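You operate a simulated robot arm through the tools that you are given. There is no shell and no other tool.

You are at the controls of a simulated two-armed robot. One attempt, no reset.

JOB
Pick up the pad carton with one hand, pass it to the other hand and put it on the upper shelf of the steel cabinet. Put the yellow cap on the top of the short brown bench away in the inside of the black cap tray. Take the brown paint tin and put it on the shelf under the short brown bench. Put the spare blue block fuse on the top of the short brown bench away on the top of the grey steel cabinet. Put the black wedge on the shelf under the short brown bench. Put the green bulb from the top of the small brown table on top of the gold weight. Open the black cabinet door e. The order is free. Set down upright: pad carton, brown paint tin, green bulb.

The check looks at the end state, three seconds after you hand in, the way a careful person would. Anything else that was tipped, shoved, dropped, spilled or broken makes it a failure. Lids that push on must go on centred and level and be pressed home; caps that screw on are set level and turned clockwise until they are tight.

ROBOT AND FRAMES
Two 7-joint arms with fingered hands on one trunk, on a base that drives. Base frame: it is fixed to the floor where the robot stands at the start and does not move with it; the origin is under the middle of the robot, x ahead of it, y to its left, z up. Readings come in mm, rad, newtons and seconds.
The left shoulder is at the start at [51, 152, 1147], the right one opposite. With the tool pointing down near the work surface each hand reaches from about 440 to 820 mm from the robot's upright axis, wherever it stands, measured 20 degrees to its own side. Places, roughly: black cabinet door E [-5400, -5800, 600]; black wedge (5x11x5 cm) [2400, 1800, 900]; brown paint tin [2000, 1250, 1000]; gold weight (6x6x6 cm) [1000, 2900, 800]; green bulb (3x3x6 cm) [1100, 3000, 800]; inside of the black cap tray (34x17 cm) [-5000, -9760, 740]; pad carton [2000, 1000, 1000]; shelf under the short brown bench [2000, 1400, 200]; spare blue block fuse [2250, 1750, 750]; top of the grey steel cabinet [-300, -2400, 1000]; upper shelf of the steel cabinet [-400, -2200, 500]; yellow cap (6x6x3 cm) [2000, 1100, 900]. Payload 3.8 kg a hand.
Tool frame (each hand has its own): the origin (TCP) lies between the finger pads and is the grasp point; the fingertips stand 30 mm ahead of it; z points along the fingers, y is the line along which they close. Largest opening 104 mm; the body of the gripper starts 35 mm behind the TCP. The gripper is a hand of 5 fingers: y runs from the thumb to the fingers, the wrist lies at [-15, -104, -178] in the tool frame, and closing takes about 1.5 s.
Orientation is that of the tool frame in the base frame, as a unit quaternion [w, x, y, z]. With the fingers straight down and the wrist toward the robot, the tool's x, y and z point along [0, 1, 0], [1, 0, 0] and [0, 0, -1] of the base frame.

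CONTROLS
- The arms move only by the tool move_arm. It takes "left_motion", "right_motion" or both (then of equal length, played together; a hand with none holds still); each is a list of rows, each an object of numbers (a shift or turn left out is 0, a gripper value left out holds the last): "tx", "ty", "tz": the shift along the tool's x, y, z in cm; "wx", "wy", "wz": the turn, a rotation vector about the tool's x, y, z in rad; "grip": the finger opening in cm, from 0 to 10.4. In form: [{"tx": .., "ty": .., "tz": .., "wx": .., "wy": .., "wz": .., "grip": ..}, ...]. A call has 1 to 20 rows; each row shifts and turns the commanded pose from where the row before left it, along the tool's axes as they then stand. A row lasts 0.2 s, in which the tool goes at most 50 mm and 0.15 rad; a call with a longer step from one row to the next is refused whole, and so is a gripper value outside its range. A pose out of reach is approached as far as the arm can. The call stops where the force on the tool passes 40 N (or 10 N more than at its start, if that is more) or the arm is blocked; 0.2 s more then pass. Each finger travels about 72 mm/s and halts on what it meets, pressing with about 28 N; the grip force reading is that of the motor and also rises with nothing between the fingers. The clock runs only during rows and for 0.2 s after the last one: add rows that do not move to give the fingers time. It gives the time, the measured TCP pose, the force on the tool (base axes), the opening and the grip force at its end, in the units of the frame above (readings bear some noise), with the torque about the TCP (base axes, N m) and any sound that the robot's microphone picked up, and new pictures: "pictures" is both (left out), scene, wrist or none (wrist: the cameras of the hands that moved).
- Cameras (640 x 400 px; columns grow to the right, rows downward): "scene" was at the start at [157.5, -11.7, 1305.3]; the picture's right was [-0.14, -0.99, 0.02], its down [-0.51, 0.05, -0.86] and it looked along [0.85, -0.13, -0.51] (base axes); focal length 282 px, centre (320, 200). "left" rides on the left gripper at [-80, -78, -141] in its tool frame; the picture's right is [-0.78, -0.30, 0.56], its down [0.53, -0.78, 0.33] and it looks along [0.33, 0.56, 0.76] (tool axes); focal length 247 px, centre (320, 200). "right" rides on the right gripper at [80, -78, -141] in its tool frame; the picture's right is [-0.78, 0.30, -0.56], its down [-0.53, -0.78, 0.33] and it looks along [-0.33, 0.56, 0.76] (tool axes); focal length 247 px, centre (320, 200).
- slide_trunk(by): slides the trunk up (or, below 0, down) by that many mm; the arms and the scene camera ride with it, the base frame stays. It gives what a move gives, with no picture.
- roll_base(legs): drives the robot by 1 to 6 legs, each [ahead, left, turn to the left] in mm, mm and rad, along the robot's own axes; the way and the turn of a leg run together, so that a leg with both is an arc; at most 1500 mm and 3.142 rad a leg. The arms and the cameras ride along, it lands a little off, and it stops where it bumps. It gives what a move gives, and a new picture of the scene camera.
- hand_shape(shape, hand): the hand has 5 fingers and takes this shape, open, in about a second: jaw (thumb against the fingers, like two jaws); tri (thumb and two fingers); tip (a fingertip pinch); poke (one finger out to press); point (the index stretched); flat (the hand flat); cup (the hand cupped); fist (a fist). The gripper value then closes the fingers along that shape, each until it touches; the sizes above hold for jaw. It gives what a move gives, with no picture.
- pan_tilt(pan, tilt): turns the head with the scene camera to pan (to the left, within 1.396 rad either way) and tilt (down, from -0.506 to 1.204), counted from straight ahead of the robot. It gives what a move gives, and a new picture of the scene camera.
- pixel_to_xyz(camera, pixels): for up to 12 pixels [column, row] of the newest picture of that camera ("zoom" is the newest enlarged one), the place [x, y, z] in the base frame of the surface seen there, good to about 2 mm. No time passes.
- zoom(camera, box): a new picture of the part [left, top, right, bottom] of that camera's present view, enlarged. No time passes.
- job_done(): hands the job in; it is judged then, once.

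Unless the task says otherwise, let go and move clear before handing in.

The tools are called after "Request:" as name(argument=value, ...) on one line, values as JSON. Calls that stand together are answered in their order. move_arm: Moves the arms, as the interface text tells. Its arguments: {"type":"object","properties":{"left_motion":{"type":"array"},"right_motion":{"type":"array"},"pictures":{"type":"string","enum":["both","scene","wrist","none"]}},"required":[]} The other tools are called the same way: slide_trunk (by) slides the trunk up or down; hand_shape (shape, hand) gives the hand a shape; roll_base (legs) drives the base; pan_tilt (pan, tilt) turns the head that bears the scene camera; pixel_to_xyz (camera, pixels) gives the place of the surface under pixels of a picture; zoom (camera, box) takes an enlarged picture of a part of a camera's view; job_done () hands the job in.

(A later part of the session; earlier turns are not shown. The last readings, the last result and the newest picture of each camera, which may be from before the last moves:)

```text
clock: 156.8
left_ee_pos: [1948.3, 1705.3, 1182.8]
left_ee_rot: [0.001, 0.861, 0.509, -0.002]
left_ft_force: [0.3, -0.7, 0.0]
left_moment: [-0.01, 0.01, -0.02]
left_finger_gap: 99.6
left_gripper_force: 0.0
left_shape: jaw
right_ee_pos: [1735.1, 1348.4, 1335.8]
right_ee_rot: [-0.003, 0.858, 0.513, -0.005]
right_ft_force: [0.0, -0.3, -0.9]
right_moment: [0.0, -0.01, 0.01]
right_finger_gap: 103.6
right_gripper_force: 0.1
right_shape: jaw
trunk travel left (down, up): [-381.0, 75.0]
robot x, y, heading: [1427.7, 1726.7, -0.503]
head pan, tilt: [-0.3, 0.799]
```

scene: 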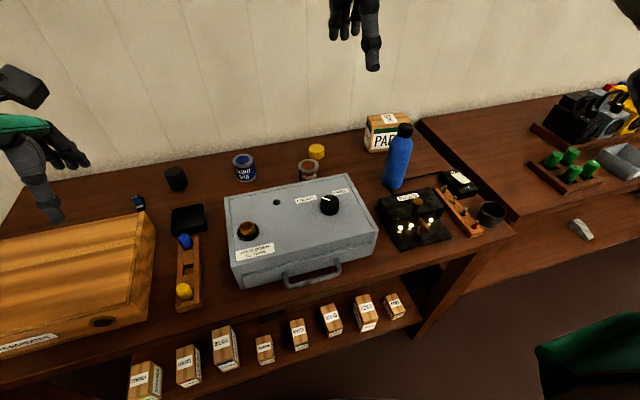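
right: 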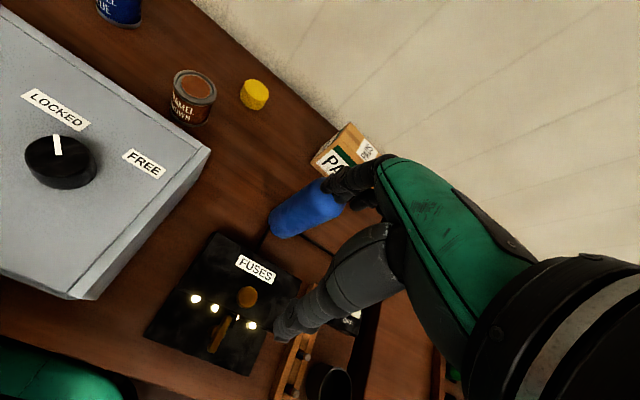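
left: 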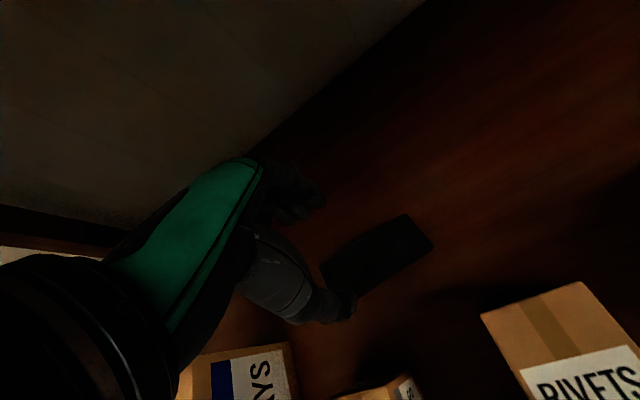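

The tin shows at (308,170), the cap at (316,151), the drawer cabinet in front. I'll zoom in and measure them.

Request:
zoom(camera="scene", box=[220, 120, 440, 250])

Request:
pixel_to_xyz(camera="zoom", pixels=[[256, 135], [233, 135], [280, 135], [256, 121], [256, 148], [240, 166], [20, 212], [366, 160], [280, 78], [262, 86], [300, 86], [318, 235]])

```text
2.91 times, centred on (330, 185) of scene
```

zoom: 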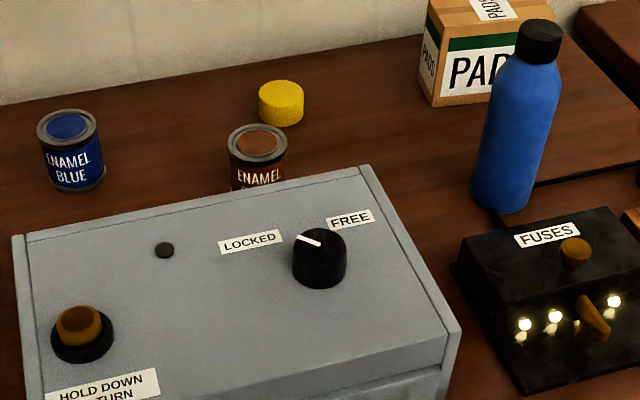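

```text
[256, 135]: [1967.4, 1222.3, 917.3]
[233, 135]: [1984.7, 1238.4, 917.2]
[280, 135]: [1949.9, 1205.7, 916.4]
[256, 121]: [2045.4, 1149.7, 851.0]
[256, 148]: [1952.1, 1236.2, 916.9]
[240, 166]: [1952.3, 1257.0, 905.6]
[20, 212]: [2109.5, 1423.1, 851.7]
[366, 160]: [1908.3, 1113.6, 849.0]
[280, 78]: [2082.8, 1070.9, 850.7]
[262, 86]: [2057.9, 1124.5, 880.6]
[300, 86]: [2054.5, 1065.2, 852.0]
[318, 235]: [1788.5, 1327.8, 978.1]
```

Request:
pixel_to_xyz(camera="zoom", pixels=[[358, 172], [28, 242], [200, 207], [258, 195], [258, 180], [258, 160], [281, 100], [281, 88], [281, 115], [262, 105], [301, 105]])

```text
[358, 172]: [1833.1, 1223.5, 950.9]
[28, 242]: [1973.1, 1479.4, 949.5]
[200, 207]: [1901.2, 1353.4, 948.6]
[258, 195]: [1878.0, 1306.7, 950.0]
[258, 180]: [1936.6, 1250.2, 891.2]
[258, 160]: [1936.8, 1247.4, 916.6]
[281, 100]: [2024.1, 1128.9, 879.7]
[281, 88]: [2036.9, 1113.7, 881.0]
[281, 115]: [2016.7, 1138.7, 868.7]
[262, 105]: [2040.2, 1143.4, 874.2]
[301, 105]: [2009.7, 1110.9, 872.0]
```

Tin: centre ≈ (1961,1227), Ø≈60 mm, top z 917; the drawer cabinet's back edge is 79 mm in front of it, enough for the thumb. I'll bring the right hand forward over it and down to z≈1005.

Request:
move_arm(right_motion=[{"ty": 4.27}, {"ty": 4.27}, {"ty": 4.27}, {"ty": 4.27}, {"ty": 4.27}, {"ty": 4.27}, {"tz": 4.7}, {"tz": 4.7}, {"tz": 4.7}, {"tz": 4.7}, {"tz": 4.7}, {"tz": 4.7}, {"tz": 4.7}, {}], pictures="both")

```text
clock: 159.8
left_ee_pos: [1946.9, 1706.2, 1183.1]
left_ee_rot: [0.0, 0.861, 0.509, -0.003]
left_ft_force: [-0.3, -0.2, 0.2]
left_moment: [0.01, 0.0, -0.02]
left_finger_gap: 99.9
left_gripper_force: 0.0
left_shape: jaw
right_ee_pos: [1959.4, 1230.4, 1001.6]
right_ee_rot: [-0.003, 0.858, 0.513, -0.004]
right_ft_force: [-1.1, -1.0, 0.2]
right_moment: [0.01, 0.0, -0.01]
right_finger_gap: 104.0
right_gripper_force: 0.1
right_shape: jaw
trunk travel left (down, up): [-381.0, 75.0]
robot x, y, heading: [1428.6, 1724.2, -0.499]
head pan, tilt: [-0.3, 0.799]
```

scene: 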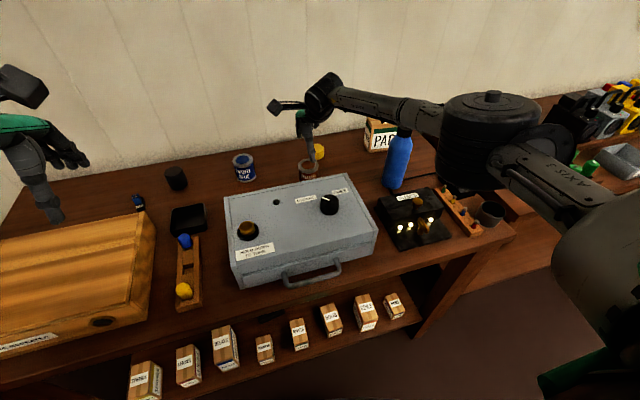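
right: 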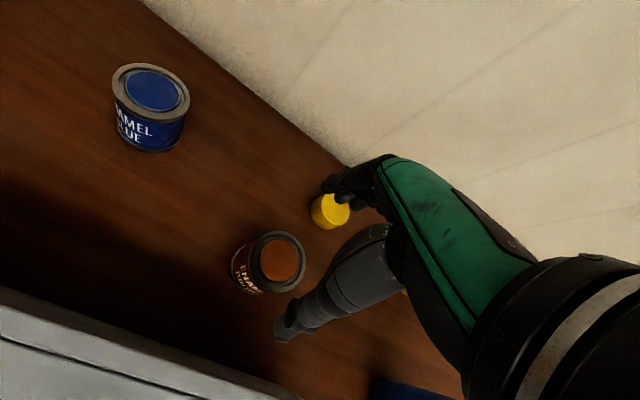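

The right hand is above the tin. Its forearm passes near the blue bottle (pixels (385,105) vs (404,130)), so I'll measure clearances before lowering.

Request:
pixel_to_xyz(camera="scene", pixels=[[404, 130], [400, 112], [375, 100], [440, 118], [480, 160], [490, 100], [470, 185], [415, 135]])

Request:
pixel_to_xyz(camera="right", pixels=[[278, 260], [258, 258], [305, 258], [278, 236], [278, 285], [330, 205], [330, 225]])

```text
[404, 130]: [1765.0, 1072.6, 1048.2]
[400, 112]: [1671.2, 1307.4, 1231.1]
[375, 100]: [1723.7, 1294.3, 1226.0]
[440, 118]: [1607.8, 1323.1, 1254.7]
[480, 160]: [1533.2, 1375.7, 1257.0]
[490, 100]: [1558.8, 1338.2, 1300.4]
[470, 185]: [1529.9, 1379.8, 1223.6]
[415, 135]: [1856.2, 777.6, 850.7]
```

```text
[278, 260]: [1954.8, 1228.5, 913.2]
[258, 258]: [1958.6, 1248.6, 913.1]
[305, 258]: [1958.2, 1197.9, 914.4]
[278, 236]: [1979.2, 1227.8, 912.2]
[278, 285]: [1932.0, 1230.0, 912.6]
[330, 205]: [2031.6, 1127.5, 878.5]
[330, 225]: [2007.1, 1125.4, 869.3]
```

Forearm is at z>1220, far above the bottle; tin centre from the wrist view is (1955,1228). The far fingertips must stay above the cap top (880), so I'll grip at TCP z≈911 with an 8.5 cm opening.

Request:
move_arm(right_motion=[{"grip": 8.5, "tx": -0.39, "ty": -0.3}, {}, {"tz": 4.5}, {"tz": 3.0}, {"tz": 1.5}, {}, {}], pictures="both")

Request:
zoom(camera="right", box=[180, 130, 460, 380])

```text
clock: 161.4
left_ee_pos: [1947.3, 1705.7, 1183.1]
left_ee_rot: [0.001, 0.861, 0.509, -0.003]
left_ft_force: [-0.1, 0.7, 0.6]
left_moment: [0.0, -0.03, 0.02]
left_finger_gap: 100.0
left_gripper_force: 0.1
left_shape: jaw
right_ee_pos: [1951.4, 1227.3, 911.6]
right_ee_rot: [-0.003, 0.858, 0.513, -0.005]
right_ft_force: [0.2, 0.7, -0.1]
right_moment: [0.01, -0.01, 0.03]
right_finger_gap: 85.2
right_gripper_force: 0.0
right_shape: jaw
trunk travel left (down, up): [-381.0, 75.0]
robot x, y, heading: [1429.6, 1727.4, -0.501]
head pan, tilt: [-0.3, 0.799]
```

scene: 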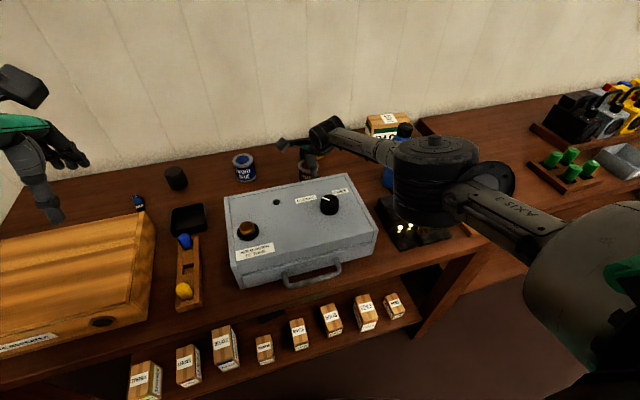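
right: 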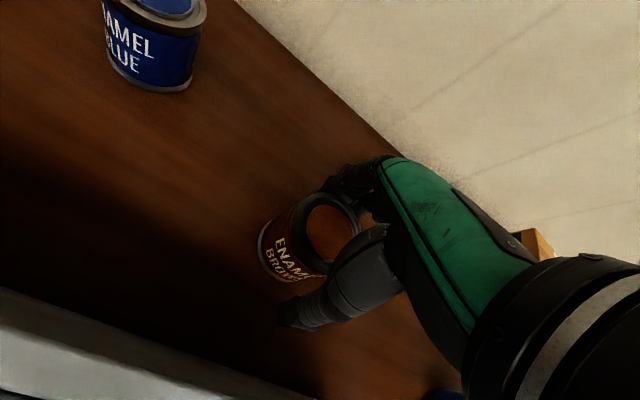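

```text
1.60 times, centred on (320, 255) of right
```

zoom: 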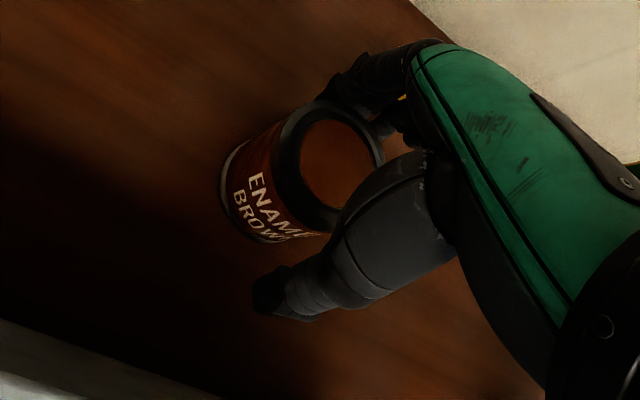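

The tin stands between thumb and fingers. I'll close the grip.

Request:
move_arm(right_motion=[{"grip": 7}, {"grip": 5}, {"grip": 3}, {"grip": 2}, {}, {}, {}], pictures="wrist")

```text
clock: 163.1
left_ee_pos: [1947.8, 1705.4, 1183.4]
left_ee_rot: [0.0, 0.861, 0.509, -0.003]
left_ft_force: [-0.3, -0.5, 0.1]
left_moment: [-0.01, -0.01, 0.02]
left_finger_gap: 99.6
left_gripper_force: 0.1
left_shape: jaw
right_ee_pos: [1949.9, 1227.2, 911.1]
right_ee_rot: [-0.003, 0.858, 0.513, -0.006]
right_ft_force: [0.1, 0.9, -0.2]
right_moment: [-0.03, 0.01, -0.02]
right_finger_gap: 51.6
right_gripper_force: 27.8
right_shape: jaw
trunk travel left (down, up): [-381.0, 75.0]
robot x, y, heading: [1426.7, 1726.3, -0.503]
head pan, tilt: [-0.3, 0.799]
```

right: 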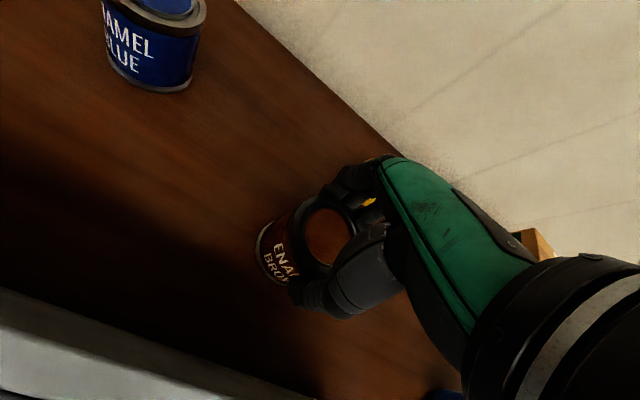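

Gripped at 51.6 mm with 28 N. I'll lift the tin straight up and check it hangs level.

Request:
move_arm(right_motion=[{"tz": -1}, {"tz": -2}, {"tz": -4}, {"tz": -4}, {"tz": -4}, {"tz": -4}, {}], pictures="wrist")

```text
clock: 164.7
left_ee_pos: [1948.5, 1704.5, 1182.4]
left_ee_rot: [0.001, 0.861, 0.509, -0.003]
left_ft_force: [-0.5, -0.3, 0.8]
left_moment: [0.02, -0.02, 0.02]
left_finger_gap: 100.0
left_gripper_force: 0.1
left_shape: jaw
right_ee_pos: [1955.7, 1226.1, 1103.0]
right_ee_rot: [-0.004, 0.858, 0.514, -0.005]
right_ft_force: [0.1, -0.5, -2.5]
right_moment: [0.02, 0.04, 0.03]
right_finger_gap: 51.4
right_gripper_force: 28.0
right_shape: jaw
trunk travel left (down, up): [-381.0, 75.0]
robot x, y, heading: [1430.4, 1724.2, -0.499]
head pan, tilt: [-0.3, 0.799]
```

right: 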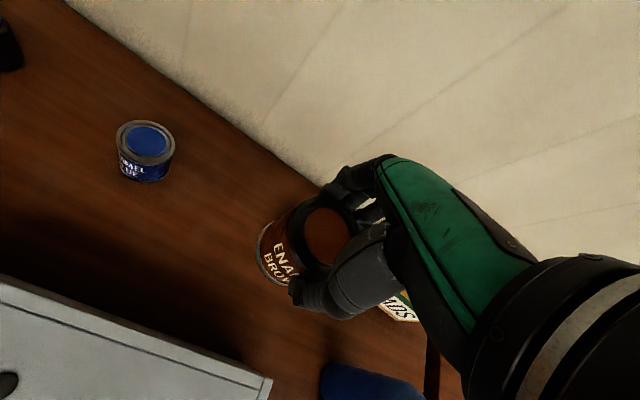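

The tin is held level (2.3 N). I'll back away from the bench, raise the left hand well up (so it clears the bench top later) and draw the right hand in a little.

Request:
roll_base(legs=[[-560, 0, 0]])

Request:
move_arm(left_motion=[{"tz": -4.1}, {"tz": -4.1}, {"tz": -4.1}, {"tz": -4.1}, {"tz": -4.1}, {"tz": -4.1}, {}], right_motion=[{"ty": -2.3}, {"ty": -2.3}, {"ty": -2.3}, {"ty": -2.3}, {"ty": -2.3}, {"ty": -2.3}, {}], pictures="none")

```text
clock: 167.8
left_ee_pos: [1464.5, 1972.9, 1182.2]
left_ee_rot: [-0.001, 0.857, 0.515, -0.003]
left_ft_force: [0.2, 0.1, 0.4]
left_moment: [0.0, 0.0, -0.01]
left_finger_gap: 100.0
left_gripper_force: 0.1
left_shape: jaw
right_ee_pos: [1479.4, 1494.8, 1102.9]
right_ee_rot: [-0.003, 0.854, 0.519, -0.006]
right_ft_force: [0.3, 0.5, -2.1]
right_moment: [0.0, -0.01, 0.0]
right_finger_gap: 51.4
right_gripper_force: 28.2
right_shape: jaw
trunk travel left (down, up): [-381.0, 75.0]
robot x, y, heading: [943.8, 1987.7, -0.492]
head pan, tilt: [-0.3, 0.799]
```

scene: 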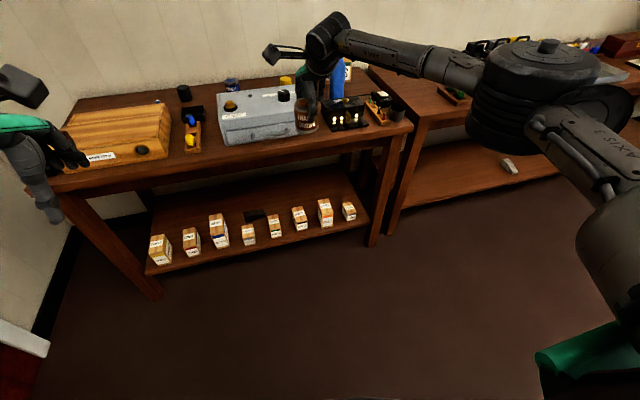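

```text
clock: 169.4
left_ee_pos: [1464.7, 1976.3, 1428.9]
left_ee_rot: [0.0, 0.857, 0.515, -0.004]
left_ft_force: [0.0, -0.2, -0.7]
left_moment: [0.01, 0.02, -0.05]
left_finger_gap: 100.1
left_gripper_force: 0.0
left_shape: jaw
right_ee_pos: [1356.8, 1560.1, 1104.9]
right_ee_rot: [-0.003, 0.855, 0.519, -0.005]
right_ft_force: [-0.6, 0.0, -1.2]
right_moment: [0.0, 0.01, -0.01]
right_finger_gap: 51.1
right_gripper_force: 27.9
right_shape: jaw
trunk travel left (down, up): [-381.0, 75.0]
robot x, y, heading: [943.5, 1989.4, -0.489]
head pan, tilt: [-0.3, 0.799]
```

Both arms followed. Now trunk down 380 and then the right hand down to about z 430, in the free space in front of the bench.

Request:
slide_trunk(by=-380)

Request:
move_arm(right_motion=[{"tz": 4.2}, {"tz": 4.2}, {"tz": 4.2}, {"tz": 4.2}, {}], pictures="scene")

```text
clock: 173.1
left_ee_pos: [1464.0, 1973.9, 1049.4]
left_ee_rot: [0.0, 0.857, 0.515, -0.003]
left_ft_force: [0.5, 0.3, 0.6]
left_moment: [0.0, 0.0, 0.03]
left_finger_gap: 99.7
left_gripper_force: 0.0
left_shape: jaw
right_ee_pos: [1354.8, 1557.6, 724.4]
right_ee_rot: [-0.003, 0.855, 0.519, -0.005]
right_ft_force: [-1.3, 0.4, -1.3]
right_moment: [-0.02, 0.02, -0.03]
right_finger_gap: 51.5
right_gripper_force: 27.9
right_shape: jaw
trunk travel left (down, up): [-1.0, 455.0]
robot x, y, heading: [943.4, 1987.6, -0.483]
head pan, tilt: [-0.3, 0.799]
```

```text
clock: 174.3
left_ee_pos: [1464.9, 1974.1, 1050.1]
left_ee_rot: [0.001, 0.857, 0.515, -0.003]
left_ft_force: [0.1, 0.6, 0.0]
left_moment: [0.0, -0.02, -0.01]
left_finger_gap: 99.8
left_gripper_force: 0.1
left_shape: jaw
right_ee_pos: [1351.3, 1555.9, 558.4]
right_ee_rot: [-0.004, 0.854, 0.52, -0.005]
right_ft_force: [-0.2, -0.2, -2.2]
right_moment: [-0.02, 0.0, -0.03]
right_finger_gap: 50.9
right_gripper_force: 27.7
right_shape: jaw
trunk travel left (down, up): [-1.0, 455.0]
robot x, y, heading: [945.8, 1987.9, -0.483]
head pan, tilt: [-0.3, 0.799]
```

scene: 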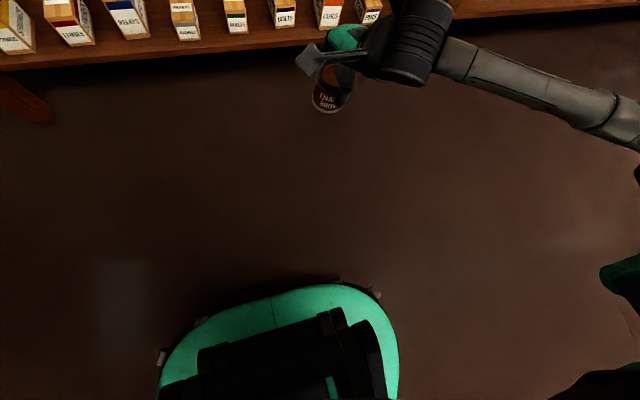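

The tin hangs upright at z 558, but the forearm runs far out to the right. I'll measure its line to be sure it clears the bench leg.

Request:
pixel_to_xyz(camera="scene", pixels=[[410, 40], [470, 62], [530, 85], [600, 115], [635, 130]])

Request:
pan_tilt(pan=-0.8, tilt=0.7)

```text
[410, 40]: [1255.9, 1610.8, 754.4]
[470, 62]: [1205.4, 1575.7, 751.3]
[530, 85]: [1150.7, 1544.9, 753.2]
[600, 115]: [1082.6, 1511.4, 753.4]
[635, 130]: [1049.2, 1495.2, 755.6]
```

```text
clock: 175.2
left_ee_pos: [1465.5, 1973.7, 1047.7]
left_ee_rot: [0.001, 0.857, 0.515, -0.002]
left_ft_force: [0.4, -1.3, 0.4]
left_moment: [0.03, -0.01, -0.04]
left_finger_gap: 99.9
left_gripper_force: 0.1
left_shape: jaw
right_ee_pos: [1351.4, 1557.4, 558.3]
right_ee_rot: [-0.003, 0.854, 0.52, -0.005]
right_ft_force: [0.9, 0.2, -1.3]
right_moment: [0.01, -0.01, 0.02]
right_finger_gap: 51.2
right_gripper_force: 27.6
right_shape: jaw
trunk travel left (down, up): [-1.0, 455.0]
robot x, y, heading: [946.3, 1987.1, -0.483]
head pan, tilt: [-0.799, 0.7]
```

scene: 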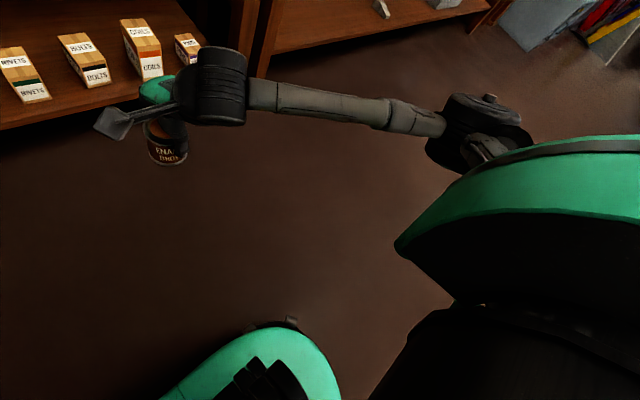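

Elbow is at right ~446 mm, ahead 284, so under the bench the forearm stays well left of the right leg. I'll lower to z≈425 and check the arm again.

Request:
move_arm(right_motion=[{"tz": 4.4}, {"tz": 4.4}, {"tz": 4.5}, {}], pictures="both")

Request:
pixel_to_xyz(camera="scene", pixels=[[215, 90], [270, 120], [340, 130], [420, 140], [460, 140]])

```text
clock: 176.2
left_ee_pos: [1464.0, 1973.1, 1049.1]
left_ee_rot: [0.001, 0.857, 0.516, -0.003]
left_ft_force: [-0.3, 0.7, 0.2]
left_moment: [0.03, -0.02, -0.02]
left_finger_gap: 100.2
left_gripper_force: 0.0
left_shape: jaw
right_ee_pos: [1351.6, 1566.9, 430.0]
right_ee_rot: [-0.007, 0.852, 0.524, 0.001]
right_ft_force: [0.1, -0.8, -2.4]
right_moment: [0.02, 0.0, -0.01]
right_finger_gap: 51.1
right_gripper_force: 27.9
right_shape: jaw
right hand out of reach, approached as far as the arm can: row 3
trunk travel left (down, up): [-1.0, 455.0]
robot x, y, heading: [945.3, 1986.5, -0.488]
head pan, tilt: [-0.799, 0.7]
```

scene: 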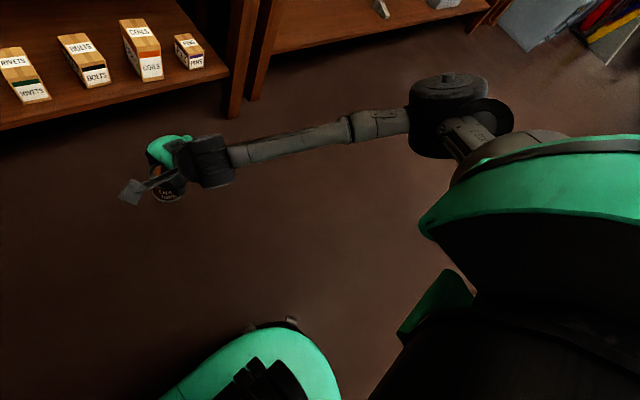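
right: 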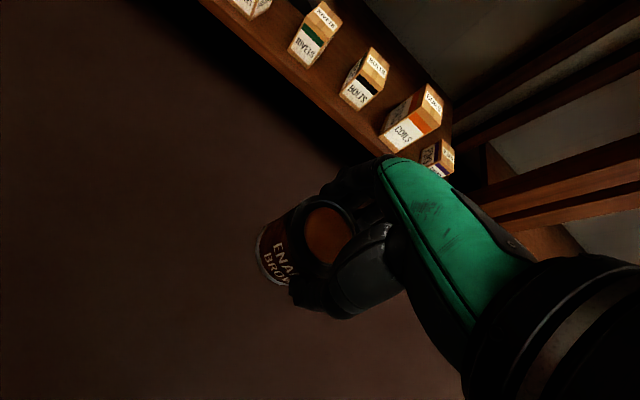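

```text
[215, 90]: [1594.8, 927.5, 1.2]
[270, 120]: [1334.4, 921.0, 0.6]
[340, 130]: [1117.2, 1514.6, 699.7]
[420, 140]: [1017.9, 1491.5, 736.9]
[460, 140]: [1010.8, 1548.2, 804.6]
```

Row 3 hit a joint limit (forearm comes in from 55° to the right). Since the tin is round, I'll yaw the hand 0.6 rad left to relieve the wrist.

Request:
move_arm(right_motion=[{"wz": -0.12}, {"wz": -0.12}, {"wz": -0.12}, {"wz": -0.12}, {"wz": -0.12}, {}], pictures="none")

```text
clock: 177.6
left_ee_pos: [1465.8, 1975.2, 1047.8]
left_ee_rot: [0.0, 0.857, 0.515, -0.003]
left_ft_force: [-1.0, -0.3, 0.3]
left_moment: [-0.01, 0.03, 0.01]
left_finger_gap: 99.7
left_gripper_force: 0.0
left_shape: jaw
right_ee_pos: [1351.4, 1559.0, 424.0]
right_ee_rot: [-0.005, 0.662, 0.749, -0.004]
right_ft_force: [0.1, -0.4, -2.6]
right_moment: [-0.04, -0.03, 0.01]
right_finger_gap: 51.1
right_gripper_force: 28.4
right_shape: jaw
trunk travel left (down, up): [-1.0, 455.0]
robot x, y, heading: [943.6, 1986.5, -0.483]
head pan, tilt: [-0.799, 0.7]
```

In reach again at z 424. I'll test in free space whether the hand can go down to the final height (~313) from here.

Request:
move_arm(right_motion=[{"tz": 4}, {"tz": 4}, {"tz": 3}, {}], pictures="scene")

```text
clock: 178.6
left_ee_pos: [1464.4, 1974.2, 1047.9]
left_ee_rot: [0.001, 0.857, 0.515, -0.003]
left_ft_force: [0.2, -0.2, 0.2]
left_moment: [-0.05, 0.0, 0.0]
left_finger_gap: 100.1
left_gripper_force: 0.1
left_shape: jaw
right_ee_pos: [1349.8, 1560.8, 316.7]
right_ee_rot: [-0.004, 0.662, 0.749, -0.003]
right_ft_force: [-0.3, -0.9, -2.1]
right_moment: [-0.01, -0.02, 0.01]
right_finger_gap: 51.1
right_gripper_force: 27.6
right_shape: jaw
trunk travel left (down, up): [-1.0, 455.0]
robot x, y, heading: [942.5, 1984.6, -0.487]
head pan, tilt: [-0.799, 0.7]
```

scene: 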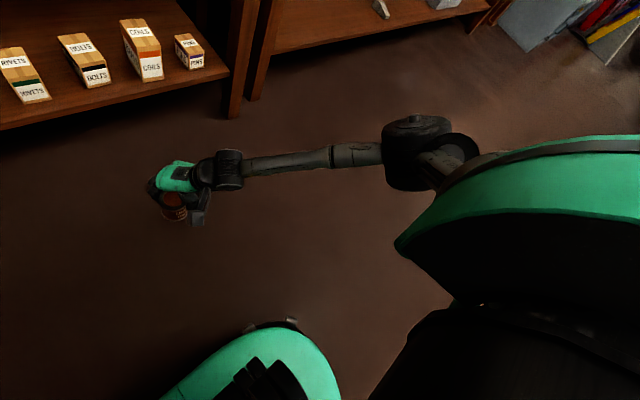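

It reaches z 317 without trouble. I'll measure the forearm's line at this height, then raise back to 425 for the drive in.

Request:
pixel_to_xyz(camera="scene", pixels=[[230, 168], [270, 163], [320, 157], [360, 153], [415, 120], [415, 185], [200, 215], [180, 180]])

Request:
move_arm(right_motion=[{"tz": -4}, {"tz": -4}, {"tz": -3}, {}], pictures="scene")

Request:
pixel_to_xyz(camera="scene", pixels=[[220, 145], [270, 145], [320, 145], [360, 140], [430, 110]])

```text
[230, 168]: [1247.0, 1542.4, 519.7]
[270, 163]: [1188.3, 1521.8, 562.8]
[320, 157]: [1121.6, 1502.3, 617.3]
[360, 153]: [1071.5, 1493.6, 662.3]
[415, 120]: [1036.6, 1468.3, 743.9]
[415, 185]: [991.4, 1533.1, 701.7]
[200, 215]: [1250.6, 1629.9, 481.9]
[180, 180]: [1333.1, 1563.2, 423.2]
```

```text
clock: 179.6
left_ee_pos: [1465.4, 1974.6, 1047.5]
left_ee_rot: [0.0, 0.857, 0.515, -0.003]
left_ft_force: [1.0, 0.1, 0.0]
left_moment: [0.01, -0.02, 0.0]
left_finger_gap: 100.1
left_gripper_force: 0.0
left_shape: jaw
right_ee_pos: [1352.0, 1559.6, 426.2]
right_ee_rot: [-0.005, 0.663, 0.748, -0.004]
right_ft_force: [-0.5, 0.9, -2.0]
right_moment: [-0.01, -0.02, 0.0]
right_finger_gap: 51.0
right_gripper_force: 28.4
right_shape: jaw
trunk travel left (down, up): [-1.0, 455.0]
robot x, y, heading: [943.6, 1986.0, -0.488]
head pan, tilt: [-0.799, 0.7]
```

scene: 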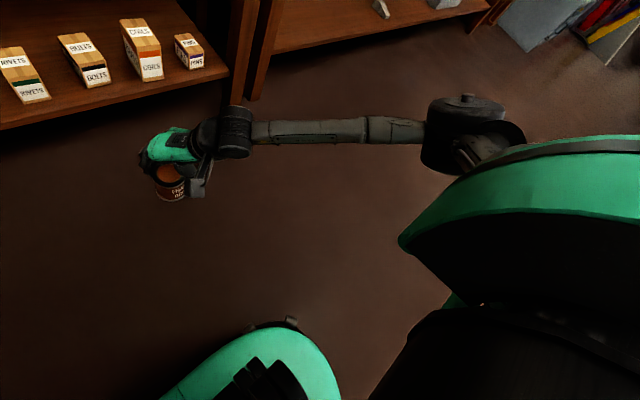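

```text
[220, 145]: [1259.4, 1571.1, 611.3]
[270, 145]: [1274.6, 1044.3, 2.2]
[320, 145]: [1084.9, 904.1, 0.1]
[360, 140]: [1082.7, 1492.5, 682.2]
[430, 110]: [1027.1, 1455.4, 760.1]
```

Elbow ends at ahead ≈287, z≈700: fine if I stop ~340 mm from the bench front. I'll shift left 62 mm and drive in 300 mm first.

Request:
roll_base(legs=[[0, 62, 0], [320, 0, 0]])

Request:
pan_tilt(pan=-0.4, tilt=0.7)

```text
clock: 182.3
left_ee_pos: [1780.4, 1883.6, 1047.8]
left_ee_rot: [0.0, 0.855, 0.519, -0.004]
left_ft_force: [0.1, -0.8, 0.5]
left_moment: [0.02, 0.01, -0.01]
left_finger_gap: 100.2
left_gripper_force: 0.1
left_shape: jaw
right_ee_pos: [1669.3, 1469.2, 425.9]
right_ee_rot: [-0.005, 0.659, 0.752, -0.004]
right_ft_force: [0.4, 0.1, -2.5]
right_moment: [0.0, 0.0, 0.03]
right_finger_gap: 50.8
right_gripper_force: 28.5
right_shape: jaw
trunk travel left (down, up): [-1.0, 455.0]
robot x, y, heading: [1256.0, 1893.7, -0.48]
head pan, tilt: [-0.799, 0.7]
```

scene: 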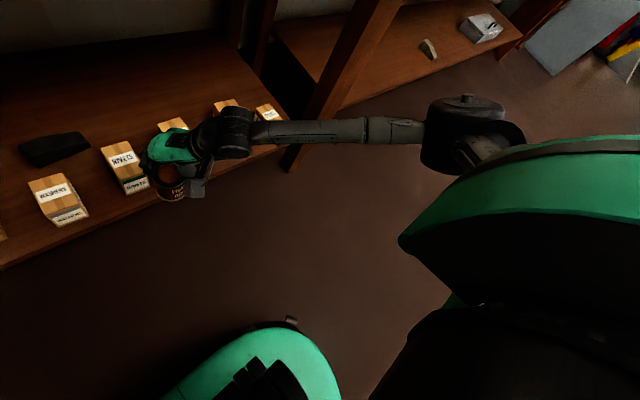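

```text
clock: 183.2
left_ee_pos: [1779.1, 1884.4, 1048.3]
left_ee_rot: [0.0, 0.855, 0.519, -0.002]
left_ft_force: [-0.1, 0.1, 0.3]
left_moment: [0.02, -0.01, -0.01]
left_finger_gap: 100.0
left_gripper_force: 0.0
left_shape: jaw
right_ee_pos: [1667.7, 1469.3, 427.0]
right_ee_rot: [-0.004, 0.659, 0.752, -0.004]
right_ft_force: [0.8, 0.0, -1.5]
right_moment: [-0.01, 0.0, -0.04]
right_finger_gap: 51.1
right_gripper_force: 28.0
right_shape: jaw
trunk travel left (down, up): [-1.0, 455.0]
robot x, y, heading: [1258.8, 1892.2, -0.48]
head pan, tilt: [-0.4, 0.7]
```

scene: 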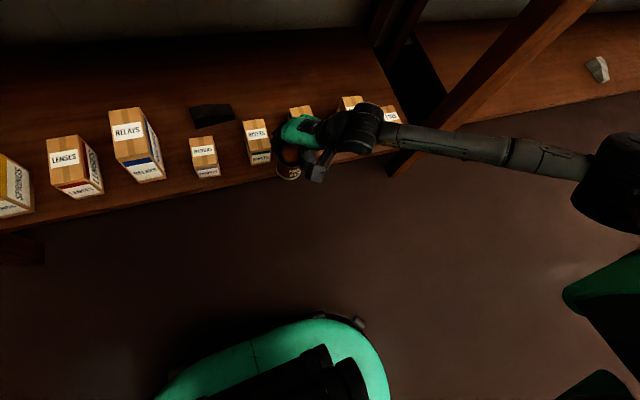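

The tin is 20 mm in front of the bench line, aligned with the gap between RIVETS and BOLTS. I'll trim 14 mm to the right and drive the remaining 243 mm.

Request:
roll_base(legs=[[0, -14, 0], [240, 0, 0]])

Request:
zoom(camera="right", box=[0, 0, 640, 400])

```text
clock: 185.4
left_ee_pos: [1988.4, 1757.7, 1048.4]
left_ee_rot: [0.0, 0.855, 0.518, -0.004]
left_ft_force: [-0.1, -0.7, -0.4]
left_moment: [0.01, 0.01, -0.01]
left_finger_gap: 99.9
left_gripper_force: 0.0
left_shape: jaw
right_ee_pos: [1875.5, 1346.0, 425.7]
right_ee_rot: [-0.006, 0.66, 0.751, -0.003]
right_ft_force: [0.4, -0.3, -1.8]
right_moment: [0.02, 0.02, 0.01]
right_finger_gap: 50.9
right_gripper_force: 27.9
right_shape: jaw
trunk travel left (down, up): [-1.0, 455.0]
robot x, y, heading: [1462.9, 1766.8, -0.48]
head pan, tilt: [-0.4, 0.7]
```

scene: 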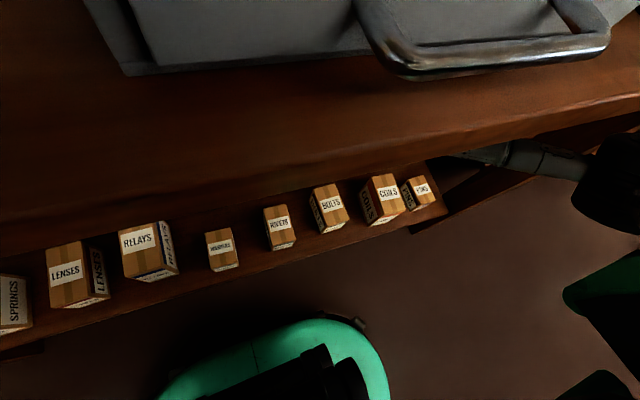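

```text
1.00 times, centred on (320, 200) of right (not enlarged: the box is as wide or as high as the picture)
```

zoom: 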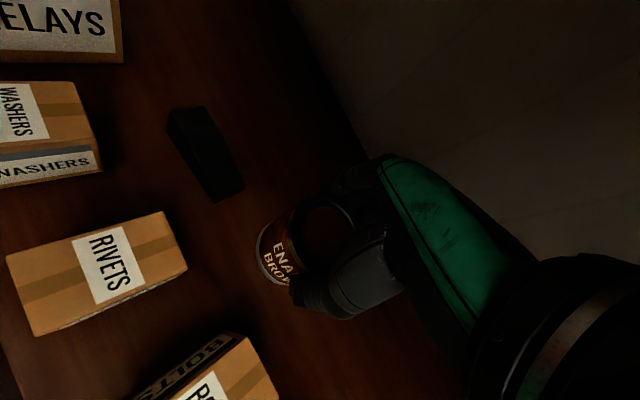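

The tin is over clear shelf (right picture: wedge at (205,150), BOLTS at (215,385)). I'll check BOLTS' nearest corner and the shelf spot under the tin.

Request:
pixel_to_xyz(camera="right", pixels=[[278, 392], [240, 338], [186, 268], [163, 212], [243, 185], [207, 108], [250, 320], [245, 215]])

```text
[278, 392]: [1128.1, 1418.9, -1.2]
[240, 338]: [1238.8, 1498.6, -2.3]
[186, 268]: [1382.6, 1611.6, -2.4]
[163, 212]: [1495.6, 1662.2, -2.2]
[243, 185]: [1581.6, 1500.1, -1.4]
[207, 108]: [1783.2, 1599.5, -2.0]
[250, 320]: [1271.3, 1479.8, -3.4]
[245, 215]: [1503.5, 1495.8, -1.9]
```

That used the older right picture; I'll query the zoom picture instead.

Request:
pixel_to_xyz(camera="zoom", pixels=[[274, 392], [238, 338], [186, 268], [163, 214], [243, 185], [207, 108], [250, 320], [245, 215]])

```text
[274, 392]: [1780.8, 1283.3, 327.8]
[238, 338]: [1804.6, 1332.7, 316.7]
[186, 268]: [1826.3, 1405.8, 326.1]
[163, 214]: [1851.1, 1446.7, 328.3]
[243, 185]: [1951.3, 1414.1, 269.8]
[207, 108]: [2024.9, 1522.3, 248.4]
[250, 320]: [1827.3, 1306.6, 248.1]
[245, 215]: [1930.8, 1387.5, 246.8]
```

BOLTS' corner is ~70 mm away from the grip centre. I'll move 15 mm further in, then lower the tin to just above the shelf.

Request:
move_arm(right_motion=[{"ty": 1.23, "tx": -0.86}, {"tz": 4}, {"tz": 4}, {"tz": 2.7}, {}], pictures="none")

Request:
move_arm(right_motion=[{"tz": 0.2}, {"tz": 0.15}, {"tz": 0.1}, {"tz": 0.1}, {}], pictures="wrist")

```text
clock: 186.6
left_ee_pos: [1986.8, 1760.3, 1048.5]
left_ee_rot: [0.0, 0.855, 0.518, -0.003]
left_ft_force: [-0.4, 0.2, 0.4]
left_moment: [-0.03, 0.02, -0.03]
left_finger_gap: 100.1
left_gripper_force: 0.1
left_shape: jaw
right_ee_pos: [1888.3, 1335.1, 318.5]
right_ee_rot: [-0.006, 0.66, 0.751, -0.004]
right_ft_force: [0.0, -1.0, -1.8]
right_moment: [-0.01, -0.01, -0.01]
right_finger_gap: 51.1
right_gripper_force: 27.8
right_shape: jaw
trunk travel left (down, up): [-1.0, 455.0]
robot x, y, heading: [1463.7, 1769.2, -0.481]
head pan, tilt: [-0.4, 0.7]
```

```text
clock: 187.8
left_ee_pos: [1987.0, 1758.5, 1048.4]
left_ee_rot: [0.0, 0.856, 0.518, -0.003]
left_ft_force: [-0.2, -0.9, 0.3]
left_moment: [0.01, -0.02, -0.02]
left_finger_gap: 99.9
left_gripper_force: 0.1
left_shape: jaw
right_ee_pos: [1888.4, 1336.0, 313.1]
right_ee_rot: [-0.005, 0.66, 0.751, -0.004]
right_ft_force: [0.3, 1.4, -1.6]
right_moment: [0.02, -0.01, 0.02]
right_finger_gap: 51.0
right_gripper_force: 28.2
right_shape: jaw
trunk travel left (down, up): [-1.0, 455.0]
robot x, y, heading: [1463.3, 1769.2, -0.486]
head pan, tilt: [-0.4, 0.7]
```

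right: 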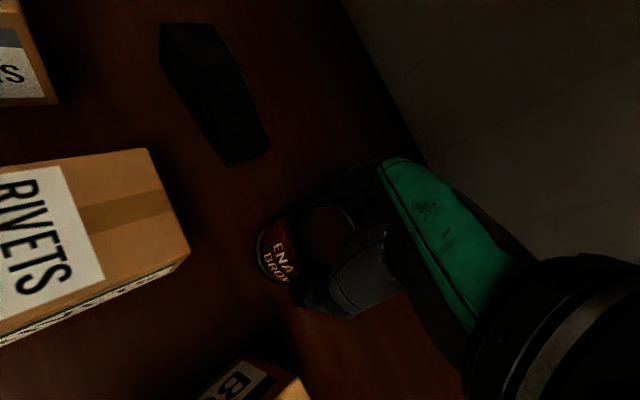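

z 313, no contact yet; continuing down in 1 mm steps.

Request:
move_arm(right_motion=[{"tz": 0.1}, {"tz": 0.1}, {"tz": 0.1}, {}], pictures="none")

```text
clock: 188.8
left_ee_pos: [1986.2, 1758.9, 1048.0]
left_ee_rot: [0.0, 0.855, 0.518, -0.003]
left_ft_force: [-0.3, -0.5, -0.6]
left_moment: [-0.01, 0.01, -0.01]
left_finger_gap: 99.8
left_gripper_force: 0.0
left_shape: jaw
right_ee_pos: [1888.4, 1336.4, 311.4]
right_ee_rot: [-0.004, 0.66, 0.752, -0.004]
right_ft_force: [-0.8, 0.2, 5.4]
right_moment: [0.01, -0.1, 0.01]
right_finger_gap: 51.0
right_gripper_force: 27.5
right_shape: jaw
trunk travel left (down, up): [-1.0, 455.0]
robot x, y, heading: [1465.4, 1766.5, -0.486]
head pan, tilt: [-0.4, 0.7]
```

Contact (+5.4 N). I'll open gently to 6.6 cm and rise straight up.

Request:
move_arm(right_motion=[{"grip": 5.5}, {"grip": 6.0}, {"grip": 6.6}, {}, {}, {"tz": -2}, {"tz": -4}, {"tz": -4}, {"tz": -2}, {}], pictures="wrist")

```text
clock: 191.0
left_ee_pos: [1987.4, 1758.9, 1048.6]
left_ee_rot: [0.0, 0.855, 0.519, -0.003]
left_ft_force: [0.6, 0.6, 0.2]
left_moment: [-0.01, -0.02, 0.01]
left_finger_gap: 100.0
left_gripper_force: 0.0
left_shape: jaw
right_ee_pos: [1888.3, 1338.8, 432.6]
right_ee_rot: [-0.004, 0.66, 0.751, -0.005]
right_ft_force: [-0.3, 0.3, 0.6]
right_moment: [-0.02, 0.0, 0.03]
right_finger_gap: 65.5
right_gripper_force: 0.0
right_shape: jaw
trunk travel left (down, up): [-1.0, 455.0]
robot x, y, heading: [1468.0, 1763.9, -0.488]
head pan, tilt: [-0.4, 0.7]
```

right: 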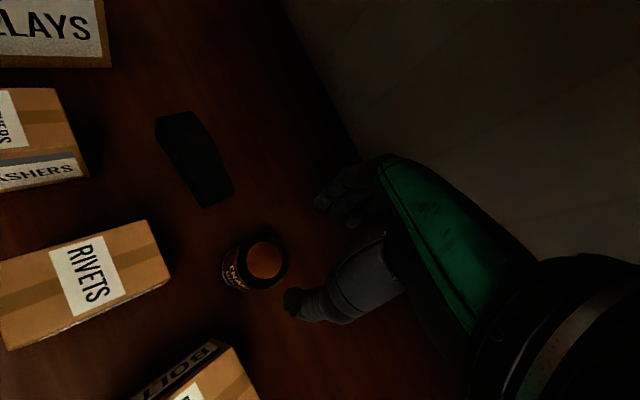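

The tin stands upright on the shelf (255,262). I'll back out, raise the trunk and restore the carrying posture.

Request:
roll_base(legs=[[-500, 0, 0]])

Request:
slide_trunk(by=380)

Request:
move_arm(right_motion=[{"tz": -4.5, "grip": 10}, {"tz": -4.5}, {"tz": -4.5}, {"tz": -4.5}, {"tz": -4.5, "wz": 0.1}, {"tz": -4.5, "wz": 0.1}, {"tz": -4.5, "wz": 0.1}, {"tz": -4.5, "wz": 0.1}, {"tz": -4.5, "wz": 0.1}, {"wz": 0.1}, {}], left_motion=[{"tz": 2.5}, {"tz": 2.5}, {"tz": 2.5}, {"tz": 2.5}, {"tz": 2.5}, {"tz": 2.5}, {"tz": 2.5}, {"tz": 2.5}, {}, {}, {}], pictures="none")

Request:
pan_tilt(pan=0.0, tilt=0.7)

```text
clock: 193.9
left_ee_pos: [1532.8, 1995.3, 1048.6]
left_ee_rot: [0.001, 0.855, 0.518, -0.002]
left_ft_force: [-0.1, -0.2, 0.2]
left_moment: [0.0, -0.02, 0.0]
left_finger_gap: 99.7
left_gripper_force: 0.0
left_shape: jaw
right_ee_pos: [1435.6, 1574.2, 433.5]
right_ee_rot: [-0.004, 0.66, 0.751, -0.003]
right_ft_force: [-0.5, -0.5, -0.2]
right_moment: [0.01, 0.03, -0.02]
right_finger_gap: 65.7
right_gripper_force: 0.0
right_shape: jaw
trunk travel left (down, up): [-1.0, 455.0]
robot x, y, heading: [1011.3, 2003.5, -0.48]
head pan, tilt: [-0.4, 0.7]
```

scene: 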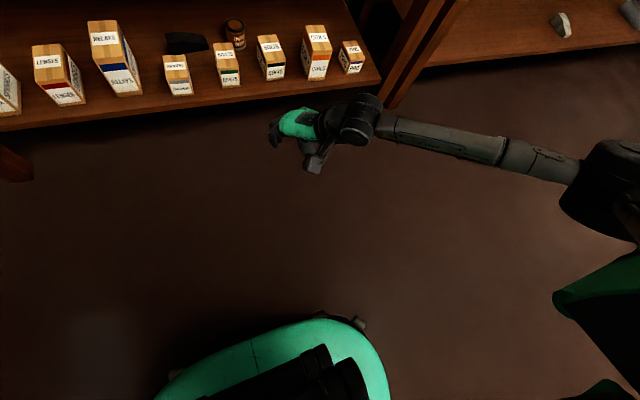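

```text
clock: 197.6
left_ee_pos: [1533.9, 1995.4, 1428.1]
left_ee_rot: [0.0, 0.855, 0.518, -0.003]
left_ft_force: [-0.5, -0.1, -0.3]
left_moment: [0.0, -0.01, 0.02]
left_finger_gap: 100.1
left_gripper_force: 0.0
left_shape: jaw
right_ee_pos: [1458.4, 1563.2, 915.4]
right_ee_rot: [0.077, 0.658, 0.749, 0.016]
right_ft_force: [-0.1, 0.0, 0.0]
right_moment: [-0.02, -0.04, -0.01]
right_finger_gap: 65.8
right_gripper_force: 0.1
right_shape: jaw
trunk travel left (down, up): [-381.0, 75.0]
robot x, y, heading: [1013.9, 2000.7, -0.482]
head pan, tilt: [-0.4, 0.7]
```

```text
clock: 200.0
left_ee_pos: [1535.0, 1993.7, 1226.3]
left_ee_rot: [0.0, 0.856, 0.517, -0.003]
left_ft_force: [-0.1, -0.4, 0.0]
left_moment: [-0.03, 0.04, 0.02]
left_finger_gap: 99.9
left_gripper_force: 0.0
left_shape: jaw
right_ee_pos: [1402.1, 1593.2, 1315.8]
right_ee_rot: [0.068, 0.85, 0.521, 0.038]
right_ft_force: [0.5, -0.6, -1.0]
right_moment: [0.02, 0.0, -0.01]
right_finger_gap: 99.9
right_gripper_force: 0.1
right_shape: jaw
trunk travel left (down, up): [-381.0, 75.0]
robot x, y, heading: [1010.9, 2000.9, -0.487]
head pan, tilt: [-0.4, 0.7]
```

```text
clock: 200.9
left_ee_pos: [1533.9, 1994.1, 1227.5]
left_ee_rot: [0.001, 0.856, 0.517, -0.002]
left_ft_force: [0.1, 0.3, -0.4]
left_moment: [0.01, -0.01, 0.02]
left_finger_gap: 100.1
left_gripper_force: 0.0
left_shape: jaw
right_ee_pos: [1402.3, 1593.7, 1314.6]
right_ee_rot: [0.069, 0.85, 0.521, 0.038]
right_ft_force: [0.4, 0.2, -0.1]
right_moment: [-0.05, -0.02, 0.02]
right_finger_gap: 99.8
right_gripper_force: 0.0
right_shape: jaw
trunk travel left (down, up): [-381.0, 75.0]
robot x, y, heading: [1010.5, 2004.8, -0.478]
head pan, tilt: [0.0, 0.7]
```

scene: 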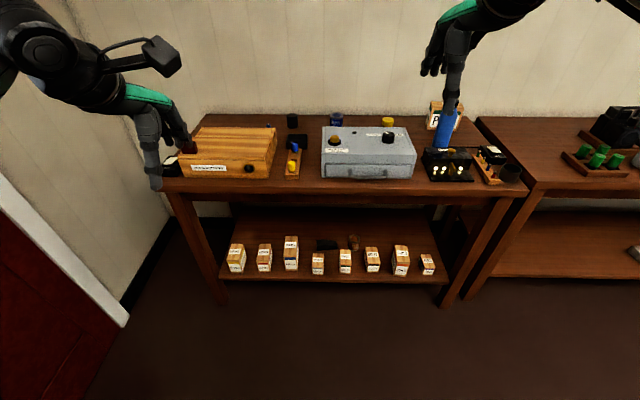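

The slide shifted the right hand's tilt a little; I'll straighten it (0.158 rad about its x). Then I'll drive to the right part of the bench for the pad carton.

Request:
move_arm(right_motion=[{"wx": 0.079}, {"wx": 0.079}, {}], pictures="none")

Request:
roll_base(legs=[[0, -350, 0], [300, 0, 0]])

Request:
pan_tilt(pan=-0.2, tilt=0.6)

```text
clock: 201.7
left_ee_pos: [1534.3, 1995.3, 1226.3]
left_ee_rot: [0.001, 0.856, 0.518, -0.003]
left_ft_force: [-0.8, -0.9, 0.4]
left_moment: [-0.03, 0.02, -0.01]
left_finger_gap: 99.9
left_gripper_force: 0.1
left_shape: jaw
right_ee_pos: [1401.5, 1595.0, 1315.1]
right_ee_rot: [0.001, 0.853, 0.523, -0.003]
right_ft_force: [-0.1, -0.4, -0.4]
right_moment: [0.02, -0.02, 0.0]
right_finger_gap: 99.6
right_gripper_force: 0.0
right_shape: jaw
trunk travel left (down, up): [-381.0, 75.0]
robot x, y, heading: [1015.0, 2006.3, -0.479]
head pan, tilt: [0.0, 0.7]
```

```text
clock: 205.6
left_ee_pos: [1630.2, 1546.8, 1227.9]
left_ee_rot: [0.001, 0.855, 0.518, -0.002]
left_ft_force: [1.4, 0.1, -1.3]
left_moment: [0.04, 0.0, -0.01]
left_finger_gap: 99.9
left_gripper_force: 0.0
left_shape: jaw
right_ee_pos: [1498.2, 1146.7, 1315.4]
right_ee_rot: [0.003, 0.853, 0.523, -0.003]
right_ft_force: [-0.4, -0.7, -0.6]
right_moment: [0.03, 0.02, 0.0]
right_finger_gap: 99.7
right_gripper_force: 0.1
right_shape: jaw
trunk travel left (down, up): [-381.0, 75.0]
robot x, y, heading: [1110.1, 1556.9, -0.481]
head pan, tilt: [0.0, 0.7]
```

scene: 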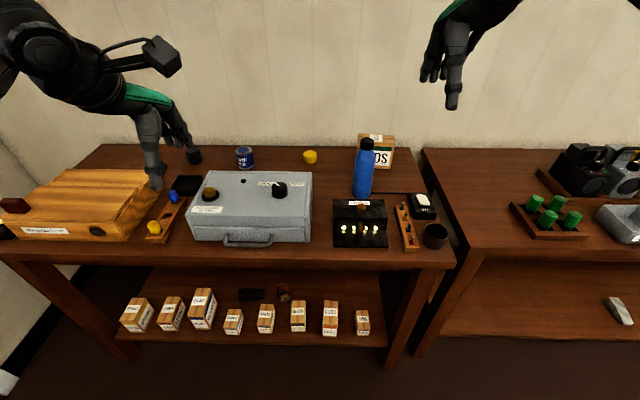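

```text
clock: 206.3
left_ee_pos: [1631.4, 1545.1, 1227.3]
left_ee_rot: [0.001, 0.855, 0.518, -0.003]
left_ft_force: [-0.9, 0.7, 0.6]
left_moment: [0.01, -0.01, 0.01]
left_finger_gap: 99.8
left_gripper_force: 0.0
left_shape: jaw
right_ee_pos: [1499.9, 1144.1, 1315.3]
right_ee_rot: [0.002, 0.853, 0.522, -0.003]
right_ft_force: [0.5, -0.9, 0.9]
right_moment: [0.0, -0.02, 0.01]
right_finger_gap: 99.8
right_gripper_force: 0.2
right_shape: jaw
trunk travel left (down, up): [-381.0, 75.0]
robot x, y, heading: [1108.7, 1556.7, -0.476]
head pan, tilt: [-0.201, 0.6]
```

scene: 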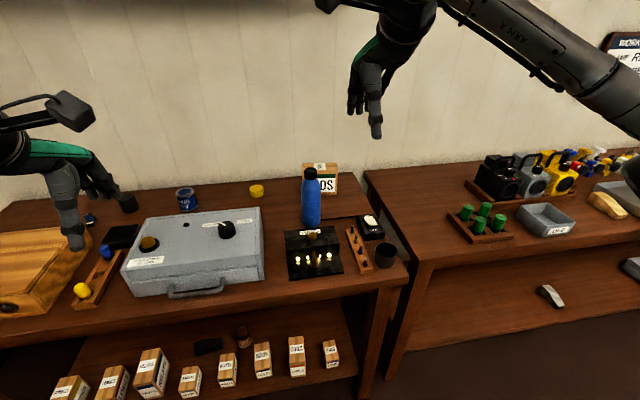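

I'm lined up (the carton at (322,178) behind the bottle). I'll drive 215 mm closer and measure the carton from above.

Request:
roll_base(legs=[[215, 0, 0]])

Request:
pan_tilt(pan=-0.25, tilt=0.75)

Request:
zoom(camera="scene", box=[240, 100, 420, 220])

```text
clock: 208.0
left_ee_pos: [1816.8, 1445.7, 1228.4]
left_ee_rot: [0.002, 0.856, 0.516, -0.001]
left_ft_force: [-0.5, 0.0, 0.0]
left_moment: [0.02, -0.02, 0.0]
left_finger_gap: 99.9
left_gripper_force: 0.0
left_shape: jaw
right_ee_pos: [1683.4, 1045.7, 1317.1]
right_ee_rot: [0.003, 0.854, 0.52, -0.002]
right_ft_force: [0.3, -0.2, 0.5]
right_moment: [-0.04, 0.0, 0.0]
right_finger_gap: 99.7
right_gripper_force: 0.2
right_shape: jaw
trunk travel left (down, up): [-381.0, 75.0]
robot x, y, heading: [1299.6, 1457.3, -0.486]
head pan, tilt: [-0.201, 0.6]
```

scene: 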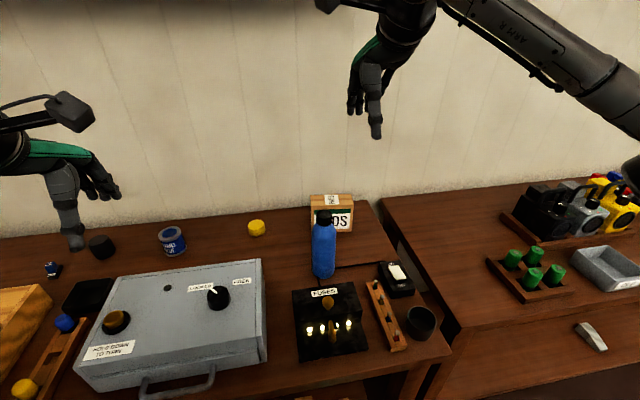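

```text
clock: 208.7
left_ee_pos: [1821.0, 1444.8, 1227.6]
left_ee_rot: [0.001, 0.856, 0.516, -0.003]
left_ft_force: [-0.4, 0.4, -0.7]
left_moment: [-0.02, -0.03, -0.01]
left_finger_gap: 99.9
left_gripper_force: 0.0
left_shape: jaw
right_ee_pos: [1686.3, 1044.0, 1314.8]
right_ee_rot: [0.001, 0.854, 0.521, -0.003]
right_ft_force: [0.1, 0.1, 0.5]
right_moment: [-0.01, -0.03, -0.05]
right_finger_gap: 99.8
right_gripper_force: 0.0
right_shape: jaw
trunk travel left (down, up): [-381.0, 75.0]
robot x, y, heading: [1293.4, 1457.7, -0.49]
head pan, tilt: [-0.25, 0.75]
```

scene: 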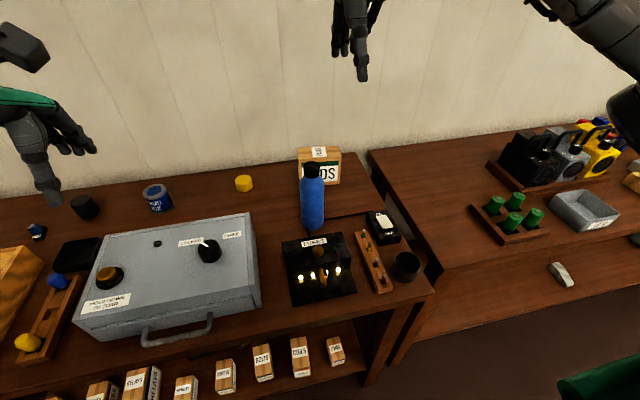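

```text
3.33 times, centred on (330, 160) of scene
```

zoom: 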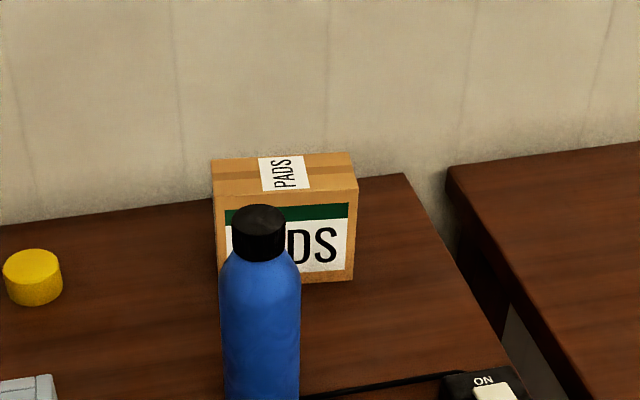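

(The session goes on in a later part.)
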